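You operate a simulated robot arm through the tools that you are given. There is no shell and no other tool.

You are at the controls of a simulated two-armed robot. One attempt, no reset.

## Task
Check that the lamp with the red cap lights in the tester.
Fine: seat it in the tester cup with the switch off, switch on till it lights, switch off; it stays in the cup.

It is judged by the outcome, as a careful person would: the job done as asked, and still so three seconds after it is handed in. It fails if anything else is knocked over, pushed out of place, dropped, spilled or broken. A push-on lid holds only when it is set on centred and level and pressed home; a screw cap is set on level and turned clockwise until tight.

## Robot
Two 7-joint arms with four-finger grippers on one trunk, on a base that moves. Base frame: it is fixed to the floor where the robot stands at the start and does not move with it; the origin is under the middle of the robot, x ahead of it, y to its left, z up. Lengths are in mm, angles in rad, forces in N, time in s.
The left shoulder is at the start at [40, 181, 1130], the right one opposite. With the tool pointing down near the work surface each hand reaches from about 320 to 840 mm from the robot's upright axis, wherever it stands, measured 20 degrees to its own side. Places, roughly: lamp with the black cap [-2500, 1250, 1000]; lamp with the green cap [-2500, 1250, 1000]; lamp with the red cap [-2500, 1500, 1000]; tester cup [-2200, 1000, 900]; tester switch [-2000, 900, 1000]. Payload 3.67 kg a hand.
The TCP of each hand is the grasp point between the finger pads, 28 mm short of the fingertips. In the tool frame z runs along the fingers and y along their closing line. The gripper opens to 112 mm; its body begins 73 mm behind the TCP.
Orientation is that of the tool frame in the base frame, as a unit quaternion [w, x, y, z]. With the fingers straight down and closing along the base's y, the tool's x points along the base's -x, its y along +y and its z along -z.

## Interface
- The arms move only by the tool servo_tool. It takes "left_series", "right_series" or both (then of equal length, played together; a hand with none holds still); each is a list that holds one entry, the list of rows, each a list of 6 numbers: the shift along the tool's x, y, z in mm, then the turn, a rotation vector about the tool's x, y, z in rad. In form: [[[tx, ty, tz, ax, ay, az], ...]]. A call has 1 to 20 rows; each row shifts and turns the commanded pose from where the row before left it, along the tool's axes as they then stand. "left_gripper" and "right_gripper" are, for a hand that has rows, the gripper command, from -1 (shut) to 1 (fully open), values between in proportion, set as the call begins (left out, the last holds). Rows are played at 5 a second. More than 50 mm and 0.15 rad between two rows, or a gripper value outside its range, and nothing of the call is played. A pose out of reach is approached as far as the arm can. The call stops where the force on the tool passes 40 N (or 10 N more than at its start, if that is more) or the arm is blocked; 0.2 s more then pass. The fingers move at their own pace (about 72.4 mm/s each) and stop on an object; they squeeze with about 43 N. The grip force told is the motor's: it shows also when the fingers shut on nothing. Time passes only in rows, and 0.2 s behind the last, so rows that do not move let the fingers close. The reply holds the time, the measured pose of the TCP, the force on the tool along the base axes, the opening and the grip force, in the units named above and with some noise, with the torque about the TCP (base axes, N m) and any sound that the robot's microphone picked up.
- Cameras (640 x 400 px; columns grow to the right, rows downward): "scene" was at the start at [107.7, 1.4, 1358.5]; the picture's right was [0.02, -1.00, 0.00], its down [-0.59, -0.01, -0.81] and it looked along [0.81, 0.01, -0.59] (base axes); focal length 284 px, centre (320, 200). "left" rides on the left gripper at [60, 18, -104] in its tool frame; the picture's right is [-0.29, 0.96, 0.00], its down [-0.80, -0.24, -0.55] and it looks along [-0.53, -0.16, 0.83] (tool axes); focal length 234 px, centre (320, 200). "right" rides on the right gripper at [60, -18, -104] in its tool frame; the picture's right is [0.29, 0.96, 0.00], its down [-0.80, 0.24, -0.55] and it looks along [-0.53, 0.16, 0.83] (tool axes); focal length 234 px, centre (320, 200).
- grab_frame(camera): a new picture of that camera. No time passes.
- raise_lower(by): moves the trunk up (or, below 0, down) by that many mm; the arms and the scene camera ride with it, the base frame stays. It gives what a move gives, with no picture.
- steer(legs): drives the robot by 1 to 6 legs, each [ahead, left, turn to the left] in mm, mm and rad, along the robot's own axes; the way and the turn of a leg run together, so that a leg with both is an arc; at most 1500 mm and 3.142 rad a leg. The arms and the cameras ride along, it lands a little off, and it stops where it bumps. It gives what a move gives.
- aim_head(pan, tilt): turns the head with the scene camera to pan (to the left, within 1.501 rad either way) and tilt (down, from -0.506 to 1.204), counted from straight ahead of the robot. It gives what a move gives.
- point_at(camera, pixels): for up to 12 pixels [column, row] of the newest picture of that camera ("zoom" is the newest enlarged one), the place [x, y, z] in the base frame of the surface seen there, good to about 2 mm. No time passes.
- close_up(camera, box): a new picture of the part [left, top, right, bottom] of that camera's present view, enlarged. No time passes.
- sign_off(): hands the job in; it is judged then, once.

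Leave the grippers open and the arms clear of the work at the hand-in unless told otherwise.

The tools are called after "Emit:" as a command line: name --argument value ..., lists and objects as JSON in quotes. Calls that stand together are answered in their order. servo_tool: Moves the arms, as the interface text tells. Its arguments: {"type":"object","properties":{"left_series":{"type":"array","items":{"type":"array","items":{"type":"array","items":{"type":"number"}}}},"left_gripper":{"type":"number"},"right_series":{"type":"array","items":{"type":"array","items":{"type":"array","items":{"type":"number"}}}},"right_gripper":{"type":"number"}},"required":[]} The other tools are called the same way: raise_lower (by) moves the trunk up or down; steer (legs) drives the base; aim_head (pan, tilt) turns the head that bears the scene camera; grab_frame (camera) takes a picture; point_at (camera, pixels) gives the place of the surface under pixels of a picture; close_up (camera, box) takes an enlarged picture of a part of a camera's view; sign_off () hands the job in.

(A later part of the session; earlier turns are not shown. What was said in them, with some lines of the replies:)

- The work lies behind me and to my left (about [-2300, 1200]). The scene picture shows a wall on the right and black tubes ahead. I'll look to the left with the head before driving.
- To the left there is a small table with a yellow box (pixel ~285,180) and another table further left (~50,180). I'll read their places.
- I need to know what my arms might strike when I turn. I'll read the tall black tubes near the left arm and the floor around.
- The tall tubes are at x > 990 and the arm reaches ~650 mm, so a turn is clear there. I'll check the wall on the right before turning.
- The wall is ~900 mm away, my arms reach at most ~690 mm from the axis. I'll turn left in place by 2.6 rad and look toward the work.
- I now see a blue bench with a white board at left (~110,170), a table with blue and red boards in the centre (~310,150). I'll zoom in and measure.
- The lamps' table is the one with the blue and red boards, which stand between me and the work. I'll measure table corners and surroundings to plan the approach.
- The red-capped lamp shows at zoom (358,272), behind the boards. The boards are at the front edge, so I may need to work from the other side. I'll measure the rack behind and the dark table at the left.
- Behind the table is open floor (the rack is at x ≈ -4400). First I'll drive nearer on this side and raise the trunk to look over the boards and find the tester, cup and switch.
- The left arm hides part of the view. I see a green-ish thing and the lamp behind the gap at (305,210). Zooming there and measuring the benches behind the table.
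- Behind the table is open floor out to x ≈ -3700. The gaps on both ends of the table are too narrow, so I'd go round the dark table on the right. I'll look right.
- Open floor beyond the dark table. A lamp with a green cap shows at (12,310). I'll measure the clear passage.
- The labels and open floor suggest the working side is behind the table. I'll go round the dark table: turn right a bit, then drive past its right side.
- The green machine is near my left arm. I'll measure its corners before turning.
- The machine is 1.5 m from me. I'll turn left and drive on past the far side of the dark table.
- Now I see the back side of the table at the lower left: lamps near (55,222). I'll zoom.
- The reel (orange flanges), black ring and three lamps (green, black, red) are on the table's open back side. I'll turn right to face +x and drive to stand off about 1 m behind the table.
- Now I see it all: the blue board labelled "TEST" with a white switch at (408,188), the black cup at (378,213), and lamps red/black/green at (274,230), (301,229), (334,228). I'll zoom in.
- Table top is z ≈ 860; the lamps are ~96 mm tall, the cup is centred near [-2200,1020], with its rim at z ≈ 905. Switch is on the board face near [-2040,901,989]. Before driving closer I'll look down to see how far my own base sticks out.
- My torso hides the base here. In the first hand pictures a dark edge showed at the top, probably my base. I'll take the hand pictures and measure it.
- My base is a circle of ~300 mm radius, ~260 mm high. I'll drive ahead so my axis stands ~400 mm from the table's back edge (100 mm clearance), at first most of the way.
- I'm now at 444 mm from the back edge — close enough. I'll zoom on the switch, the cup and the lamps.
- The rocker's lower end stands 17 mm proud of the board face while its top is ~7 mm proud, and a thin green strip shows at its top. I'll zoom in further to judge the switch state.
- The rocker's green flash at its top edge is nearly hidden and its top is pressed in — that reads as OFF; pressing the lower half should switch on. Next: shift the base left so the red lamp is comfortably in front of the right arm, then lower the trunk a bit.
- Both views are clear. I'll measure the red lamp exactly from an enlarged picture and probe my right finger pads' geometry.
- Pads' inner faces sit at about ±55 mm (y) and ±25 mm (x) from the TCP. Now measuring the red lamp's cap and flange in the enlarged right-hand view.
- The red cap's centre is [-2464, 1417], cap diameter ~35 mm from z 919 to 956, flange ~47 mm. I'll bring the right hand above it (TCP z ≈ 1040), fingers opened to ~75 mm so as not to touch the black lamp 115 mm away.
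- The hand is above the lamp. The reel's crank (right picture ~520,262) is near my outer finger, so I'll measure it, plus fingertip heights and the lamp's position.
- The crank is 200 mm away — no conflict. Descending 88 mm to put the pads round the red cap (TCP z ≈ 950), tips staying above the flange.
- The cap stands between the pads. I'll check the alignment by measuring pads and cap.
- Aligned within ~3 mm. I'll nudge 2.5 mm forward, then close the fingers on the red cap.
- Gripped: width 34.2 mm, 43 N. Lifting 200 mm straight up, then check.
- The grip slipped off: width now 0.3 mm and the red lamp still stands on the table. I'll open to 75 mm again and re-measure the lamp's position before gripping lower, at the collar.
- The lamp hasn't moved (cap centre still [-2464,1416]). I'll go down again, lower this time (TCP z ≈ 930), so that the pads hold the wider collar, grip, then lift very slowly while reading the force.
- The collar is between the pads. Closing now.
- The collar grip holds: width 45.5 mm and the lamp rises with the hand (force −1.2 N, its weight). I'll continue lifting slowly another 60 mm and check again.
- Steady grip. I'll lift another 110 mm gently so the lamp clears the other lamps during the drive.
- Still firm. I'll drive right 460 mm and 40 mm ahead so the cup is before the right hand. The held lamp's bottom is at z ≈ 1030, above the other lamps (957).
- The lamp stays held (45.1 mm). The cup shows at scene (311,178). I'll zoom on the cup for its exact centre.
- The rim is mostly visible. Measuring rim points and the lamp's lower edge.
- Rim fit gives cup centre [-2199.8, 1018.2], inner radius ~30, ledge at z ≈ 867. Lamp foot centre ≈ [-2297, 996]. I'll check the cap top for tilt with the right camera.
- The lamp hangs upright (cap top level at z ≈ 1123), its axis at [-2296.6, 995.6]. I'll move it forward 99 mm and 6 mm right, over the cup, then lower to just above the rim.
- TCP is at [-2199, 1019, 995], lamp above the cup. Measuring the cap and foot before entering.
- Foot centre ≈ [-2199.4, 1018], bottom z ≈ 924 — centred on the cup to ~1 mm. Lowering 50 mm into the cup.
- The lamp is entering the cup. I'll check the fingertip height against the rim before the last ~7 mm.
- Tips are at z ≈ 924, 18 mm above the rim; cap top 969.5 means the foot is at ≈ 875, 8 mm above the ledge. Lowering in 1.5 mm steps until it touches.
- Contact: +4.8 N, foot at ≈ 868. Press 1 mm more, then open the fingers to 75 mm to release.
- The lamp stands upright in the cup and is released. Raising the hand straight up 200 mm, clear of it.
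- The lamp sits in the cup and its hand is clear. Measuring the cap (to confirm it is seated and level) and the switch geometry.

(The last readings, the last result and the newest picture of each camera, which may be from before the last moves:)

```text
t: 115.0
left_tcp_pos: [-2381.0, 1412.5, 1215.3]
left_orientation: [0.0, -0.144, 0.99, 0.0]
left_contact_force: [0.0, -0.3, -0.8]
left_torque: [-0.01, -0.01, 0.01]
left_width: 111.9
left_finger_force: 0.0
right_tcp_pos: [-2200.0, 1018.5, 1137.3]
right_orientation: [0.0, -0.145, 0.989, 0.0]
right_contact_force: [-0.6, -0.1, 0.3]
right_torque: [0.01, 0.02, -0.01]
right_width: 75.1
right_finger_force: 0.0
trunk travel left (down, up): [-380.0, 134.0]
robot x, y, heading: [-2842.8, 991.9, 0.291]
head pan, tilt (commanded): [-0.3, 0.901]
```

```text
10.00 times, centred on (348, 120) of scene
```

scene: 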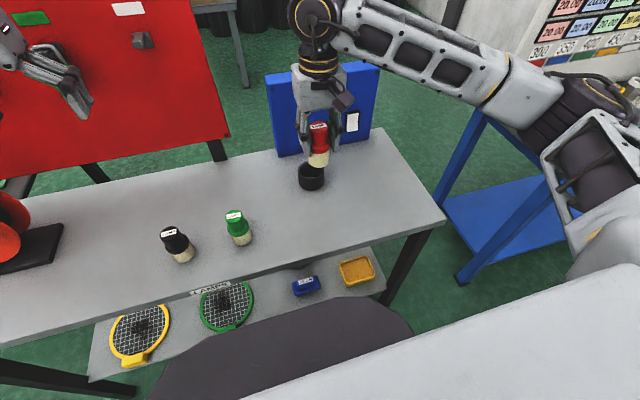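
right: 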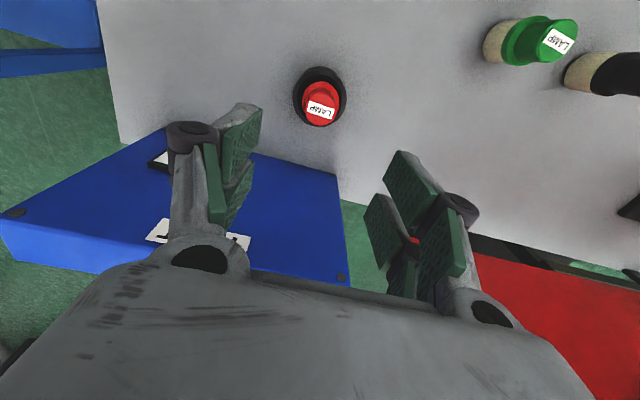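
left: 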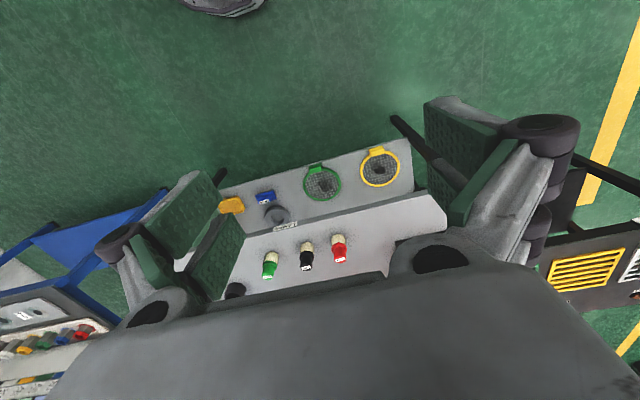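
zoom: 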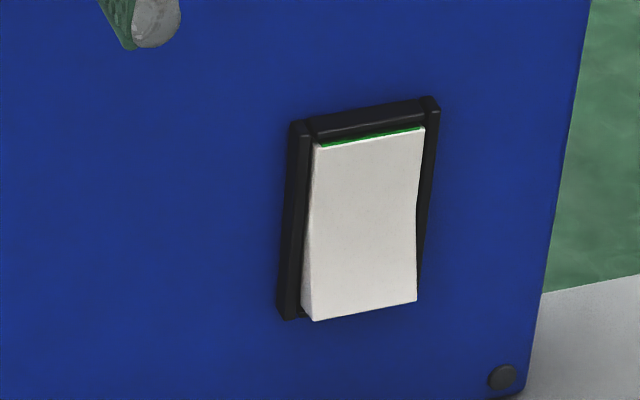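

Cap top at z 961 = ledge + lamp height, level: fully seated. The switch: pivot z ≈ 955; lower half leans out from d≈330 to 323 (z 950→928). I'll close the right fingers and tilt the hand 45° forward (turn about tool y, negative), high above the lamp.

Emit:
servo_tool --right_series '[[[0, 0, 0, 0, -0.131, 0], [0, 0, 0, 0, -0.131, 0], [0, 0, 0, 0, -0.131, 0], [0, 0, 0, 0, -0.131, 0], [0, 0, 0, 0, -0.131, 0], [0, 0, 0, 0, -0.131, 0], [0, 0, 0, 0, 0, 0], [0, 0, 0, 0, 0, 0]]]' --right_gripper -1

Emit:
grab_frame --camera "scene"

Emit:
grab_frame --camera "right"

```text
t: 116.8
left_tcp_pos: [-2380.2, 1412.6, 1216.2]
left_orientation: [0.0, -0.144, 0.99, 0.0]
left_contact_force: [0.6, -0.3, 0.3]
left_torque: [-0.01, -0.01, -0.03]
left_width: 112.3
left_finger_force: 0.1
right_tcp_pos: [-2200.1, 1018.9, 1137.0]
right_orientation: [0.379, -0.134, 0.914, 0.055]
right_contact_force: [-0.5, -0.6, 0.6]
right_torque: [0.04, 0.03, 0.01]
right_width: 0.2
right_finger_force: 35.3
trunk travel left (down, up): [-380.0, 134.0]
robot x, y, heading: [-2839.9, 994.4, 0.292]
head pan, tilt (commanded): [-0.3, 0.901]
```

```text
taken
```

scene: 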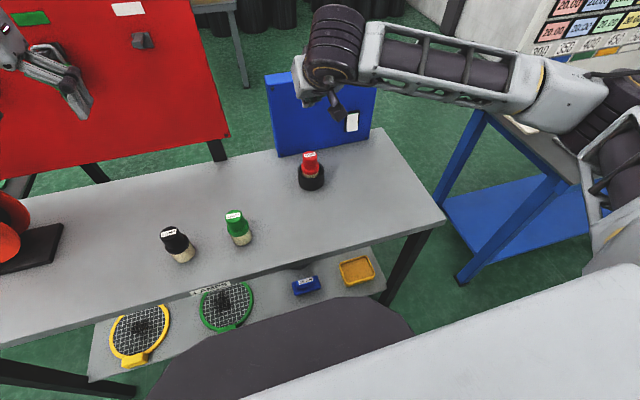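

```text
taken
```

right: 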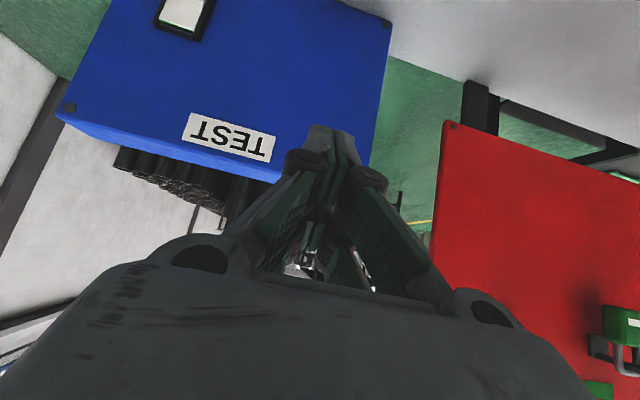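

The hand is tilted 45° and closed. I'll measure where the closed fingertips are relative to the TCP in both views.

Emit:
point_at --camera "right" --pixels '[[318, 132], [322, 128], [345, 135], [350, 145], [310, 150], [368, 172], [335, 150], [330, 200], [330, 235]]'

Emit:
close_up --camera "scene" --box '[280, 0, 380, 140]'

```text
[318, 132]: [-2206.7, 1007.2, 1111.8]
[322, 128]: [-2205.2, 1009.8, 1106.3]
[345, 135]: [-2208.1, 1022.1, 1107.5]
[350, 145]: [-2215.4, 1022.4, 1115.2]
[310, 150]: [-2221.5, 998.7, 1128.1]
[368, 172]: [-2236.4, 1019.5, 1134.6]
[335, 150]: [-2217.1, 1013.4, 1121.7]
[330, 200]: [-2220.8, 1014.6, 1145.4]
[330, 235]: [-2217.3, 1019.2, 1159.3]
```

```text
2.86 times, centred on (330, 70) of scene
```

zoom: 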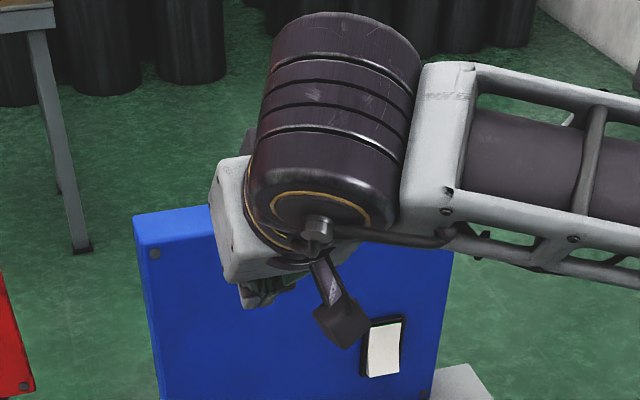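

Fingertips' far corner is about 35–39 mm ahead of the TCP. I'll move right 160 mm in line with the switch, then down to TCP z ≈ 940 while still ~68 mm short of the rocker.

Emit:
servo_tool --right_series '[[[0, -40, 0, 0, 0, 0], [0, -40, 0, 0, 0, 0], [0, -40, 0, 0, 0, 0], [0, -40, 0, 0, 0, 0], [0, 0, 0, 0, 0, 0], [30, 0, 30, 0, 0, 0], [30, 0, 30, 0, 0, 0], [30, 0, 30, 0, 0, 0], [30, 0, 30, 0, 0, 0], [17.5, 0, 17.5, 0, 0, 0], [0, 0, 0, 0, 0, 0]]]'

Emit:
grab_frame --camera "scene"

Emit:
grab_frame --camera "right"

```text
t: 119.2
left_tcp_pos: [-2381.3, 1412.9, 1215.5]
left_orientation: [0.0, -0.144, 0.99, 0.0]
left_contact_force: [-0.4, 0.1, -0.6]
left_torque: [0.01, -0.03, 0.0]
left_width: 112.0
left_finger_force: 0.1
right_tcp_pos: [-2155.7, 864.1, 940.2]
right_orientation: [0.379, -0.132, 0.914, 0.055]
right_contact_force: [-0.3, -0.3, -0.1]
right_torque: [-0.02, 0.02, 0.0]
right_width: 0.2
right_finger_force: 35.6
trunk travel left (down, up): [-380.0, 134.0]
robot x, y, heading: [-2841.4, 992.5, 0.285]
head pan, tilt (commanded): [-0.3, 0.901]
```

```text
taken
```

scene: 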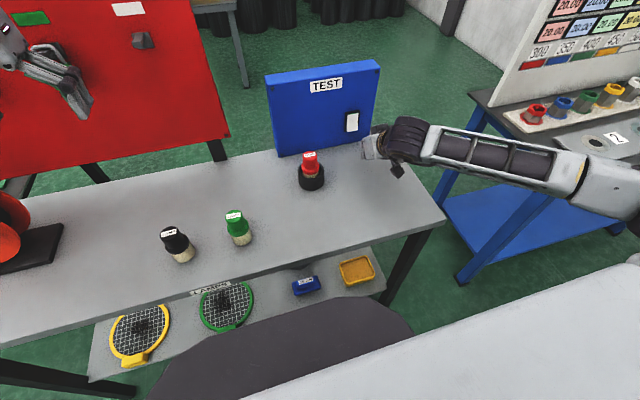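

```text
taken
```

right: 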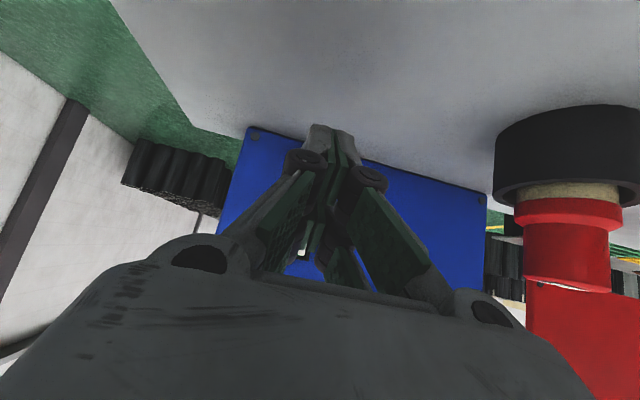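

TCP is lined up (s = 109 vs. switch 110), z = 940. Moving forward 55 mm to just short of the rocker's lower half.

Emit:
servo_tool --right_series '[[[-13, 0, 13, 0, 0, 0], [-13, 0, 13, 0, 0, 0], [-12.9, 0, 12.9, 0, 0, 0], [0, 0, 0, 0, 0, 0]]]'

Emit:
close_up --camera "scene" --box '[320, 90, 416, 170]'

Emit:
grab_frame --camera "right"

```text
t: 120.2
left_tcp_pos: [-2380.8, 1412.8, 1214.7]
left_orientation: [0.0, -0.144, 0.99, 0.0]
left_contact_force: [-0.4, -0.8, -0.9]
left_torque: [0.02, 0.02, 0.03]
left_width: 112.1
left_finger_force: 0.0
right_tcp_pos: [-2101.4, 879.6, 941.0]
right_orientation: [0.379, -0.134, 0.914, 0.056]
right_contact_force: [-0.3, 0.4, 0.0]
right_torque: [-0.03, -0.02, 0.0]
right_width: 0.3
right_finger_force: 36.1
trunk travel left (down, up): [-380.0, 134.0]
robot x, y, heading: [-2842.3, 997.6, 0.289]
head pan, tilt (commanded): [-0.3, 0.901]
```

```text
5.00 times, centred on (368, 130) of scene
```

zoom: 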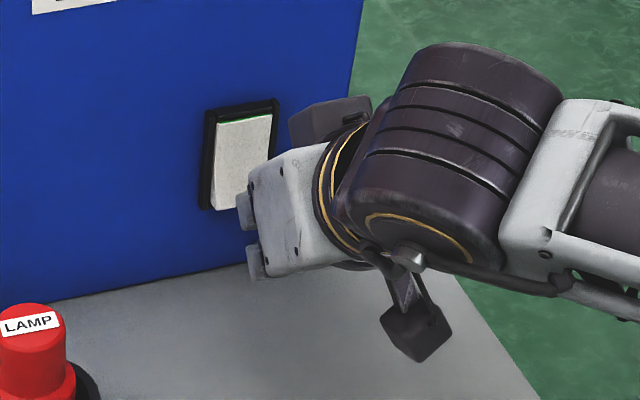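

```text
taken
```

right: 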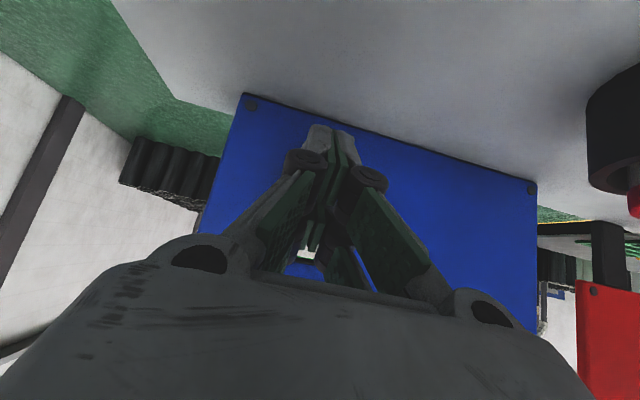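

I'll check the position of the dark block near the board (zoom 330,115) and the gripper's front parts to be sure the fingertips touch first.

Emit:
point_at --camera "zoom" --pixels '[[305, 120], [330, 108], [360, 105], [300, 135], [243, 210], [255, 262], [240, 130], [235, 180], [225, 200], [290, 190]]'

```text
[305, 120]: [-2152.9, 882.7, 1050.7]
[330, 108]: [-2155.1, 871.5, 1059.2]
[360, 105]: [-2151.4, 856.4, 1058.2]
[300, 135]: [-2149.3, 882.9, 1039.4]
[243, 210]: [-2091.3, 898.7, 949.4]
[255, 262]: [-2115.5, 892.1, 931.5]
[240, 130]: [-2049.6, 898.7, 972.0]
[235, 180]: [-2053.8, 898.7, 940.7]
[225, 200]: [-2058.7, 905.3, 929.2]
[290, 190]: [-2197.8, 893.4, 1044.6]
```

The block is well behind the fingertips. Now stepping forward 12 mm in 2 mm rows, reading the force.

Emit:
servo_tool --right_series '[[[-1.41, 0, 1.41, 0, 0, 0], [-1.41, 0, 1.41, 0, 0, 0], [-1.41, 0, 1.41, 0, 0, 0], [-1.41, 0, 1.41, 0, 0, 0], [-1.41, 0, 1.41, 0, 0, 0], [-1.41, 0, 1.41, 0, 0, 0]]]'

Emit:
close_up --camera "scene" --box '[290, 90, 386, 190]'

```text
t: 121.6
left_tcp_pos: [-2380.5, 1413.8, 1215.3]
left_orientation: [0.0, -0.144, 0.99, -0.001]
left_contact_force: [0.2, 1.2, 0.5]
left_torque: [-0.02, 0.01, 0.02]
left_width: 112.1
left_finger_force: 0.0
right_tcp_pos: [-2089.7, 885.4, 941.0]
right_orientation: [0.379, -0.133, 0.914, 0.055]
right_contact_force: [0.6, -1.2, 0.0]
right_torque: [-0.02, -0.01, -0.04]
right_width: 0.0
right_finger_force: 35.5
trunk travel left (down, up): [-380.0, 134.0]
robot x, y, heading: [-2843.0, 993.8, 0.293]
head pan, tilt (commanded): [-0.3, 0.901]
```

```text
4.00 times, centred on (338, 140) of scene
```

zoom: 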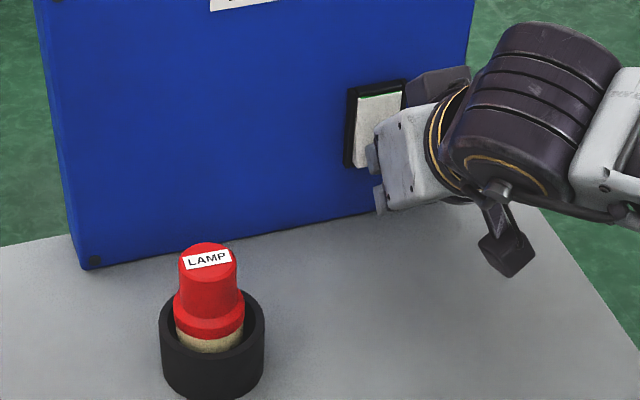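

No contact yet (d = 288). Another 5 mm in 1 mm rows.

Emit:
servo_tool --right_series '[[[-0.71, 0, 0.71, 0, 0, 0], [-0.71, 0, 0.71, 0, 0, 0], [-0.71, 0, 0.71, 0, 0, 0], [-0.71, 0, 0.71, 0, 0, 0], [-0.71, 0, 0.71, 0, 0, 0]]]'

Emit:
close_up --camera "scene" --box '[290, 90, 386, 190]'

```text
t: 122.8
left_tcp_pos: [-2380.2, 1413.2, 1214.2]
left_orientation: [0.0, -0.144, 0.99, 0.0]
left_contact_force: [-0.6, 0.0, -0.5]
left_torque: [0.02, 0.0, -0.03]
left_width: 111.8
left_finger_force: 0.1
right_tcp_pos: [-2085.4, 885.1, 941.7]
right_orientation: [0.38, -0.134, 0.914, 0.056]
right_contact_force: [-2.7, -1.3, -0.4]
right_torque: [0.0, 0.04, 0.01]
right_width: 5.9
right_finger_force: 35.7
trunk travel left (down, up): [-380.0, 134.0]
robot x, y, heading: [-2843.0, 993.6, 0.282]
head pan, tilt (commanded): [-0.3, 0.901]
```

```text
4.00 times, centred on (338, 140) of scene
```

zoom: 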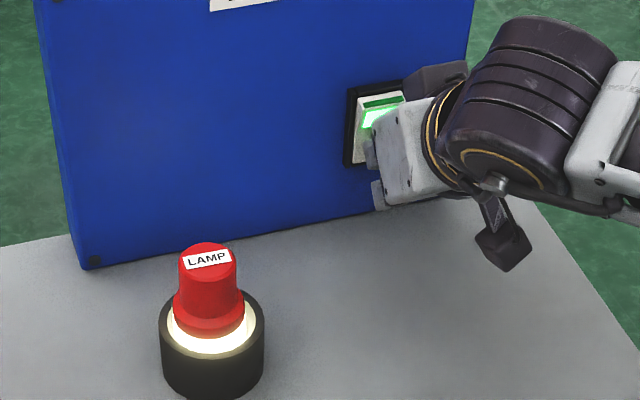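

The lamp lights — its body glows in the cup and the switch's green flash is showing. Backing off 20 mm to confirm it stays on.

Emit:
servo_tool --right_series '[[[3.5, 0, -3.5, 0, 0, 0], [5.3, 0, -5.3, 0, 0, 0], [5.3, 0, -5.3, 0, 0, 0], [0, 0, 0, 0, 0, 0], [0, 0, 0, 0, 0, 0]]]'

Emit:
close_up --camera "scene" --box '[290, 90, 386, 190]'

```text
t: 124.0
left_tcp_pos: [-2381.1, 1413.1, 1214.8]
left_orientation: [0.0, -0.144, 0.99, 0.0]
left_contact_force: [0.6, -0.4, 0.2]
left_torque: [0.02, 0.01, -0.03]
left_width: 112.0
left_finger_force: 0.0
right_tcp_pos: [-2105.1, 880.8, 942.2]
right_orientation: [0.38, -0.133, 0.914, 0.056]
right_contact_force: [1.0, 0.3, 0.1]
right_torque: [-0.03, 0.01, 0.01]
right_width: 0.0
right_finger_force: 35.9
trunk travel left (down, up): [-380.0, 134.0]
robot x, y, heading: [-2842.8, 994.9, 0.291]
head pan, tilt (commanded): [-0.3, 0.901]
```

```text
4.00 times, centred on (338, 140) of scene
```

zoom: 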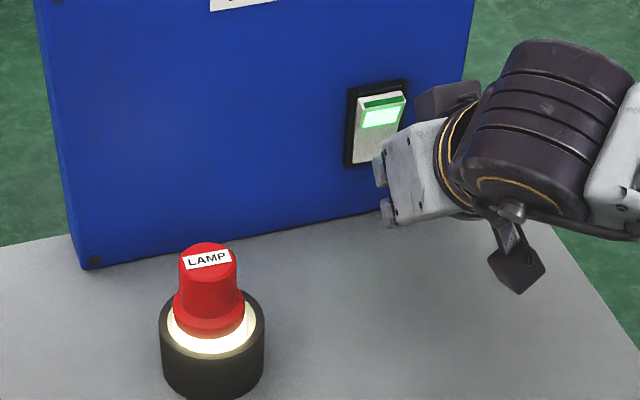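

It stays lit, with the green indicator on the upper rocker half. Measuring the upper half to press it off.

Emit:
point_at --camera "zoom" --pixels '[[385, 98], [385, 103], [383, 112], [380, 122], [375, 135], [370, 155], [365, 112], [400, 108]]'

```text
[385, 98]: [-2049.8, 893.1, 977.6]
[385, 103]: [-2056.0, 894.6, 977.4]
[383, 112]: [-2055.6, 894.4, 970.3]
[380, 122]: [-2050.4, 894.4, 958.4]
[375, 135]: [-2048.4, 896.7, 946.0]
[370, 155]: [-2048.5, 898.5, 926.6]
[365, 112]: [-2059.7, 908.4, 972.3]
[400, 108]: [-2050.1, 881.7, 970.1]
```

Upper half: z 962–978, leaning out to d ≈ 323. Raising 28 mm (TCP z ≈ 970), then forward to press it.

Emit:
servo_tool --right_series '[[[-9.9, 0, -9.9, 0, 0, 0], [-9.9, 0, -9.9, 0, 0, 0], [0, 0, 0, 0, 0, 0], [-1.41, 0, 1.41, 0, 0, 0], [-1.41, 0, 1.41, 0, 0, 0], [-1.41, 0, 1.41, 0, 0, 0], [-1.41, 0, 1.41, 0, 0, 0], [-1.41, 0, 1.41, 0, 0, 0]]]'

Emit:
servo_tool --right_series '[[[-0.71, 0, 0.71, 0, 0, 0], [-0.71, 0, 0.71, 0, 0, 0], [-0.71, 0, 0.71, 0, 0, 0], [-0.71, 0, 0.71, 0, 0, 0], [-0.71, 0, 0.71, 0, 0, 0], [-0.71, 0, 0.71, 0, 0, 0]]]'

Emit:
close_up --camera "scene" --box '[290, 90, 386, 190]'

```text
t: 125.8
left_tcp_pos: [-2381.5, 1411.9, 1215.4]
left_orientation: [0.0, -0.144, 0.99, 0.0]
left_contact_force: [0.5, -0.8, -0.4]
left_torque: [0.01, -0.01, 0.0]
left_width: 112.0
left_finger_force: 0.0
right_tcp_pos: [-2095.9, 884.3, 969.7]
right_orientation: [0.379, -0.134, 0.914, 0.056]
right_contact_force: [0.5, 0.2, 0.0]
right_torque: [-0.01, 0.01, 0.02]
right_width: 0.2
right_finger_force: 36.1
trunk travel left (down, up): [-380.0, 134.0]
robot x, y, heading: [-2843.5, 993.4, 0.297]
head pan, tilt (commanded): [-0.3, 0.901]
```

```text
t: 127.2
left_tcp_pos: [-2381.2, 1413.0, 1215.6]
left_orientation: [0.0, -0.144, 0.99, -0.001]
left_contact_force: [0.1, -0.3, -0.8]
left_torque: [-0.03, 0.03, -0.01]
left_width: 111.7
left_finger_force: 0.1
right_tcp_pos: [-2089.3, 884.5, 970.5]
right_orientation: [0.379, -0.134, 0.914, 0.056]
right_contact_force: [-1.9, -0.1, -0.2]
right_torque: [0.0, 0.01, -0.01]
right_width: 6.2
right_finger_force: 36.1
trunk travel left (down, up): [-380.0, 134.0]
robot x, y, heading: [-2839.9, 997.2, 0.284]
head pan, tilt (commanded): [-0.3, 0.901]
```

```text
4.00 times, centred on (338, 140) of scene
```

zoom: 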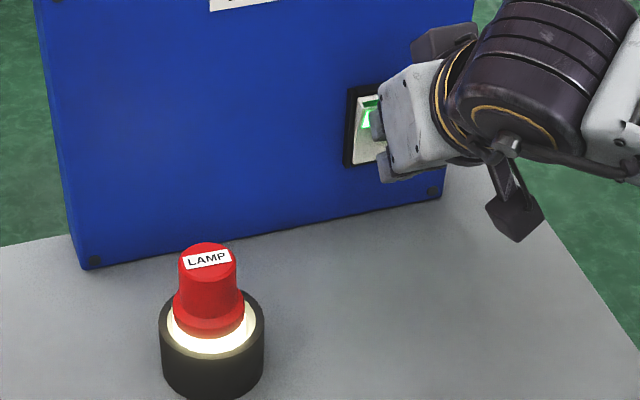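

Contact felt (−1.9 N), still lit. Pressing 3 mm more.

Emit:
servo_tool --right_series '[[[-0.71, 0, 0.71, 0, 0, 0], [-0.71, 0, 0.71, 0, 0, 0], [-0.71, 0, 0.71, 0, 0, 0], [0, 0, 0, 0, 0, 0]]]'

Emit:
close_up --camera "scene" --box '[290, 90, 386, 190]'

```text
t: 128.2
left_tcp_pos: [-2382.8, 1413.0, 1214.8]
left_orientation: [0.0, -0.144, 0.99, 0.0]
left_contact_force: [0.2, -1.1, 0.0]
left_torque: [0.0, 0.02, -0.03]
left_width: 111.9
left_finger_force: 0.0
right_tcp_pos: [-2085.7, 886.6, 970.4]
right_orientation: [0.379, -0.134, 0.914, 0.056]
right_contact_force: [-0.5, 0.5, 0.5]
right_torque: [0.0, 0.0, 0.03]
right_width: 0.1
right_finger_force: 35.9
trunk travel left (down, up): [-380.0, 134.0]
robot x, y, heading: [-2842.9, 993.9, 0.291]
head pan, tilt (commanded): [-0.3, 0.901]
```

```text
4.00 times, centred on (338, 140) of scene
```

zoom: 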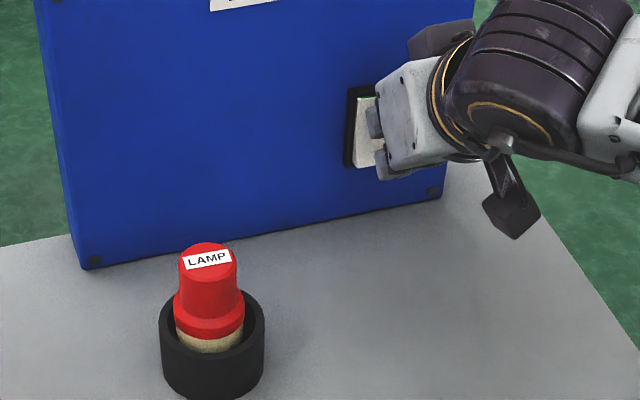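

The lamp is dark and the rocker is back to off. Retreating: back 60 mm, then up 230 mm.

Emit:
servo_tool --right_series '[[[7, 0, -7, 0, 0, 0], [14, 0, -14, 0, 0, 0], [21.4, 0, -21.4, 0, 0, 0], [0, 0, 0, 0, 0, 0], [-25, 0, -25, 0, 0, 0], [-30, 0, -30, 0, 0, 0], [-30, 0, -30, 0, 0, 0], [-30, 0, -30, 0, 0, 0], [-30, 0, -30, 0, 0, 0], [-18, 0, -18, 0, 0, 0], [0, 0, 0, 0, 0, 0]]]'

Emit:
servo_tool --right_series '[[[0, 0, 0, 0, 0.131, 0], [0, 0, 0, 0, 0.131, 0], [0, 0, 0, 0, 0.131, 0], [0, 0, 0, 0, 0.131, 0], [0, 0, 0, 0, 0.131, 0], [0, 0, 0, 0, 0.131, 0], [0, 0, 0, 0, 0, 0], [0, 0, 0, 0, 0, 0], [0, 0, 0, 0, 0, 0]]]' --right_gripper 1

Emit:
grab_frame --camera "scene"

Emit:
close_up --camera "scene" --box '[290, 90, 386, 190]'

```text
t: 130.6
left_tcp_pos: [-2381.2, 1412.8, 1216.6]
left_orientation: [0.0, -0.144, 0.99, 0.0]
left_contact_force: [0.1, -0.1, -0.5]
left_torque: [0.0, -0.02, 0.03]
left_width: 112.3
left_finger_force: 0.1
right_tcp_pos: [-2143.6, 867.1, 1200.5]
right_orientation: [0.379, -0.133, 0.914, 0.055]
right_contact_force: [-0.4, -0.3, -0.2]
right_torque: [0.02, 0.0, 0.03]
right_width: 0.0
right_finger_force: 35.6
trunk travel left (down, up): [-380.0, 134.0]
robot x, y, heading: [-2841.2, 996.5, 0.288]
head pan, tilt (commanded): [-0.3, 0.901]
```

```text
t: 132.6
left_tcp_pos: [-2380.7, 1413.5, 1216.0]
left_orientation: [0.0, -0.144, 0.99, -0.001]
left_contact_force: [0.5, -0.5, 0.2]
left_torque: [0.02, 0.01, 0.01]
left_width: 112.3
left_finger_force: 0.1
right_tcp_pos: [-2145.0, 870.0, 1200.4]
right_orientation: [0.001, -0.145, 0.99, 0.0]
right_contact_force: [-0.3, -1.2, -0.2]
right_torque: [0.01, 0.0, -0.04]
right_width: 112.1
right_finger_force: 0.0
trunk travel left (down, up): [-380.0, 134.0]
robot x, y, heading: [-2842.1, 993.0, 0.284]
head pan, tilt (commanded): [-0.3, 0.901]
```

```text
taken
```

scene: 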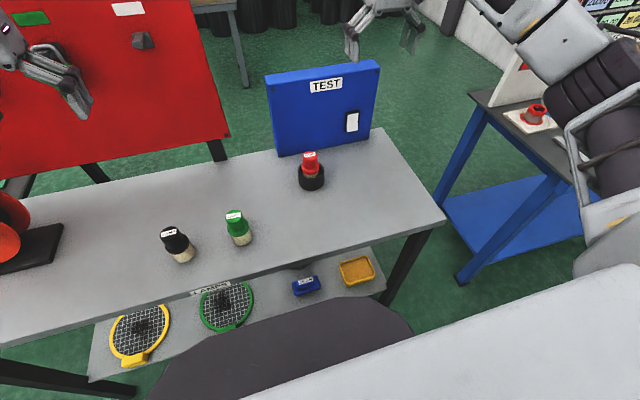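

```text
4.00 times, centred on (338, 140) of scene
```

zoom: 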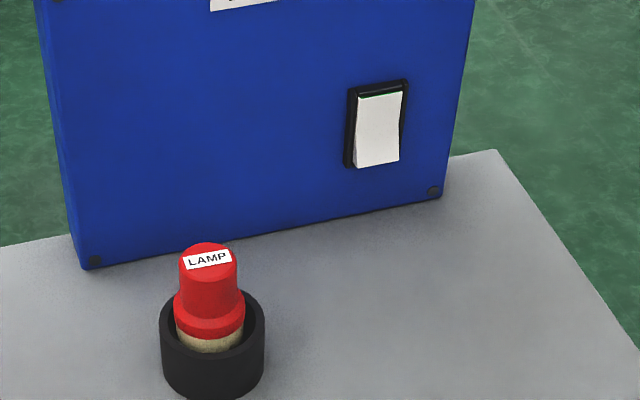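

Switch off, lamp upright in the cup, the other two lamps untouched. I'll back the robot off 400 mm so the arms are clear of the work, then take a last look.

Emit:
steer --legs '[[-400, 0, 0]]'

Emit:
aim_head --pan -0.05 --tilt 0.7

Emit:
grab_frame --camera "scene"

Emit:
close_up --camera "scene" --box '[250, 120, 410, 220]'

```text
t: 135.1
left_tcp_pos: [-2767.8, 1300.7, 1214.7]
left_orientation: [-0.002, -0.147, 0.989, 0.001]
left_contact_force: [0.1, -0.5, -0.6]
left_torque: [0.0, 0.0, -0.01]
left_width: 111.8
left_finger_force: 0.0
right_tcp_pos: [-2528.4, 758.2, 1201.4]
right_orientation: [-0.001, -0.148, 0.989, -0.001]
right_contact_force: [1.1, -0.8, -0.2]
right_torque: [0.02, 0.03, 0.0]
right_width: 112.0
right_finger_force: 0.1
trunk travel left (down, up): [-380.0, 134.0]
robot x, y, heading: [-3228.1, 877.9, 0.295]
head pan, tilt (commanded): [-0.3, 0.901]
```

```text
t: 135.9
left_tcp_pos: [-2769.2, 1299.1, 1214.6]
left_orientation: [0.0, -0.147, 0.989, -0.001]
left_contact_force: [-0.2, 0.7, -0.3]
left_torque: [0.0, 0.01, 0.0]
left_width: 112.4
left_finger_force: 0.0
right_tcp_pos: [-2528.7, 755.7, 1200.8]
right_orientation: [0.0, -0.148, 0.989, 0.002]
right_contact_force: [-0.5, 0.3, -0.1]
right_torque: [-0.01, -0.01, 0.0]
right_width: 111.8
right_finger_force: 0.0
trunk travel left (down, up): [-380.0, 134.0]
robot x, y, heading: [-3224.9, 876.7, 0.291]
head pan, tilt (commanded): [-0.051, 0.7]
```

```text
taken
```

scene: 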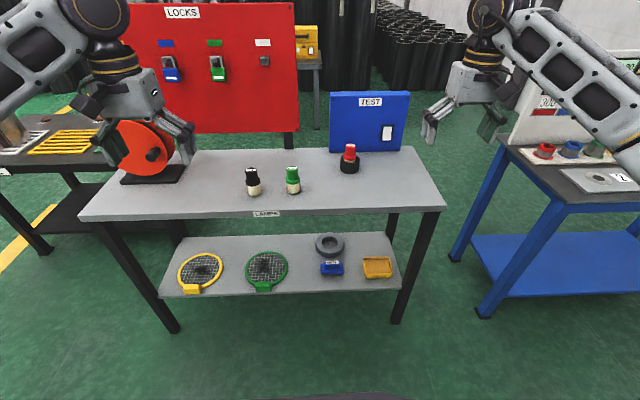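

```text
4.00 times, centred on (330, 170) of scene
```

zoom: 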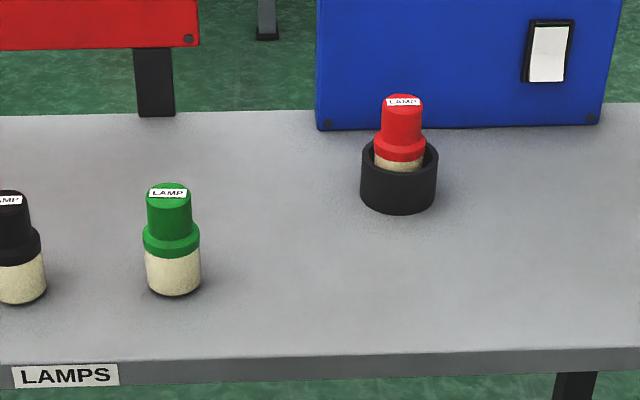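

The red-capped lamp is upright and unlit in the tester cup, and the switch is off. The black and green lamps are where they were, both grippers are open and the arms are clear of the table. I'm handing the job in.

Emit:
sign_off

```text
The job is handed in.
```

The lamp with the red cap works. I set it in the tester cup with the switch off, and it lit when I switched on. I then switched off and left the lamp in the cup.

- **Lamp:** it stands upright in the cup and is dark. While the switch was on it stayed lit after I took the hand away.
- **Slip:** my first grip, on the red cap itself, slipped. The lamp stayed standing on the table, so I gripped lower, at the collar, and carried it from there.
- **Surroundings:** in the last picture the black and green lamps and the other things on the table looked undisturbed.
- **Robot:** both grippers are open, and I backed off about 400 mm so the arms are clear of the work.
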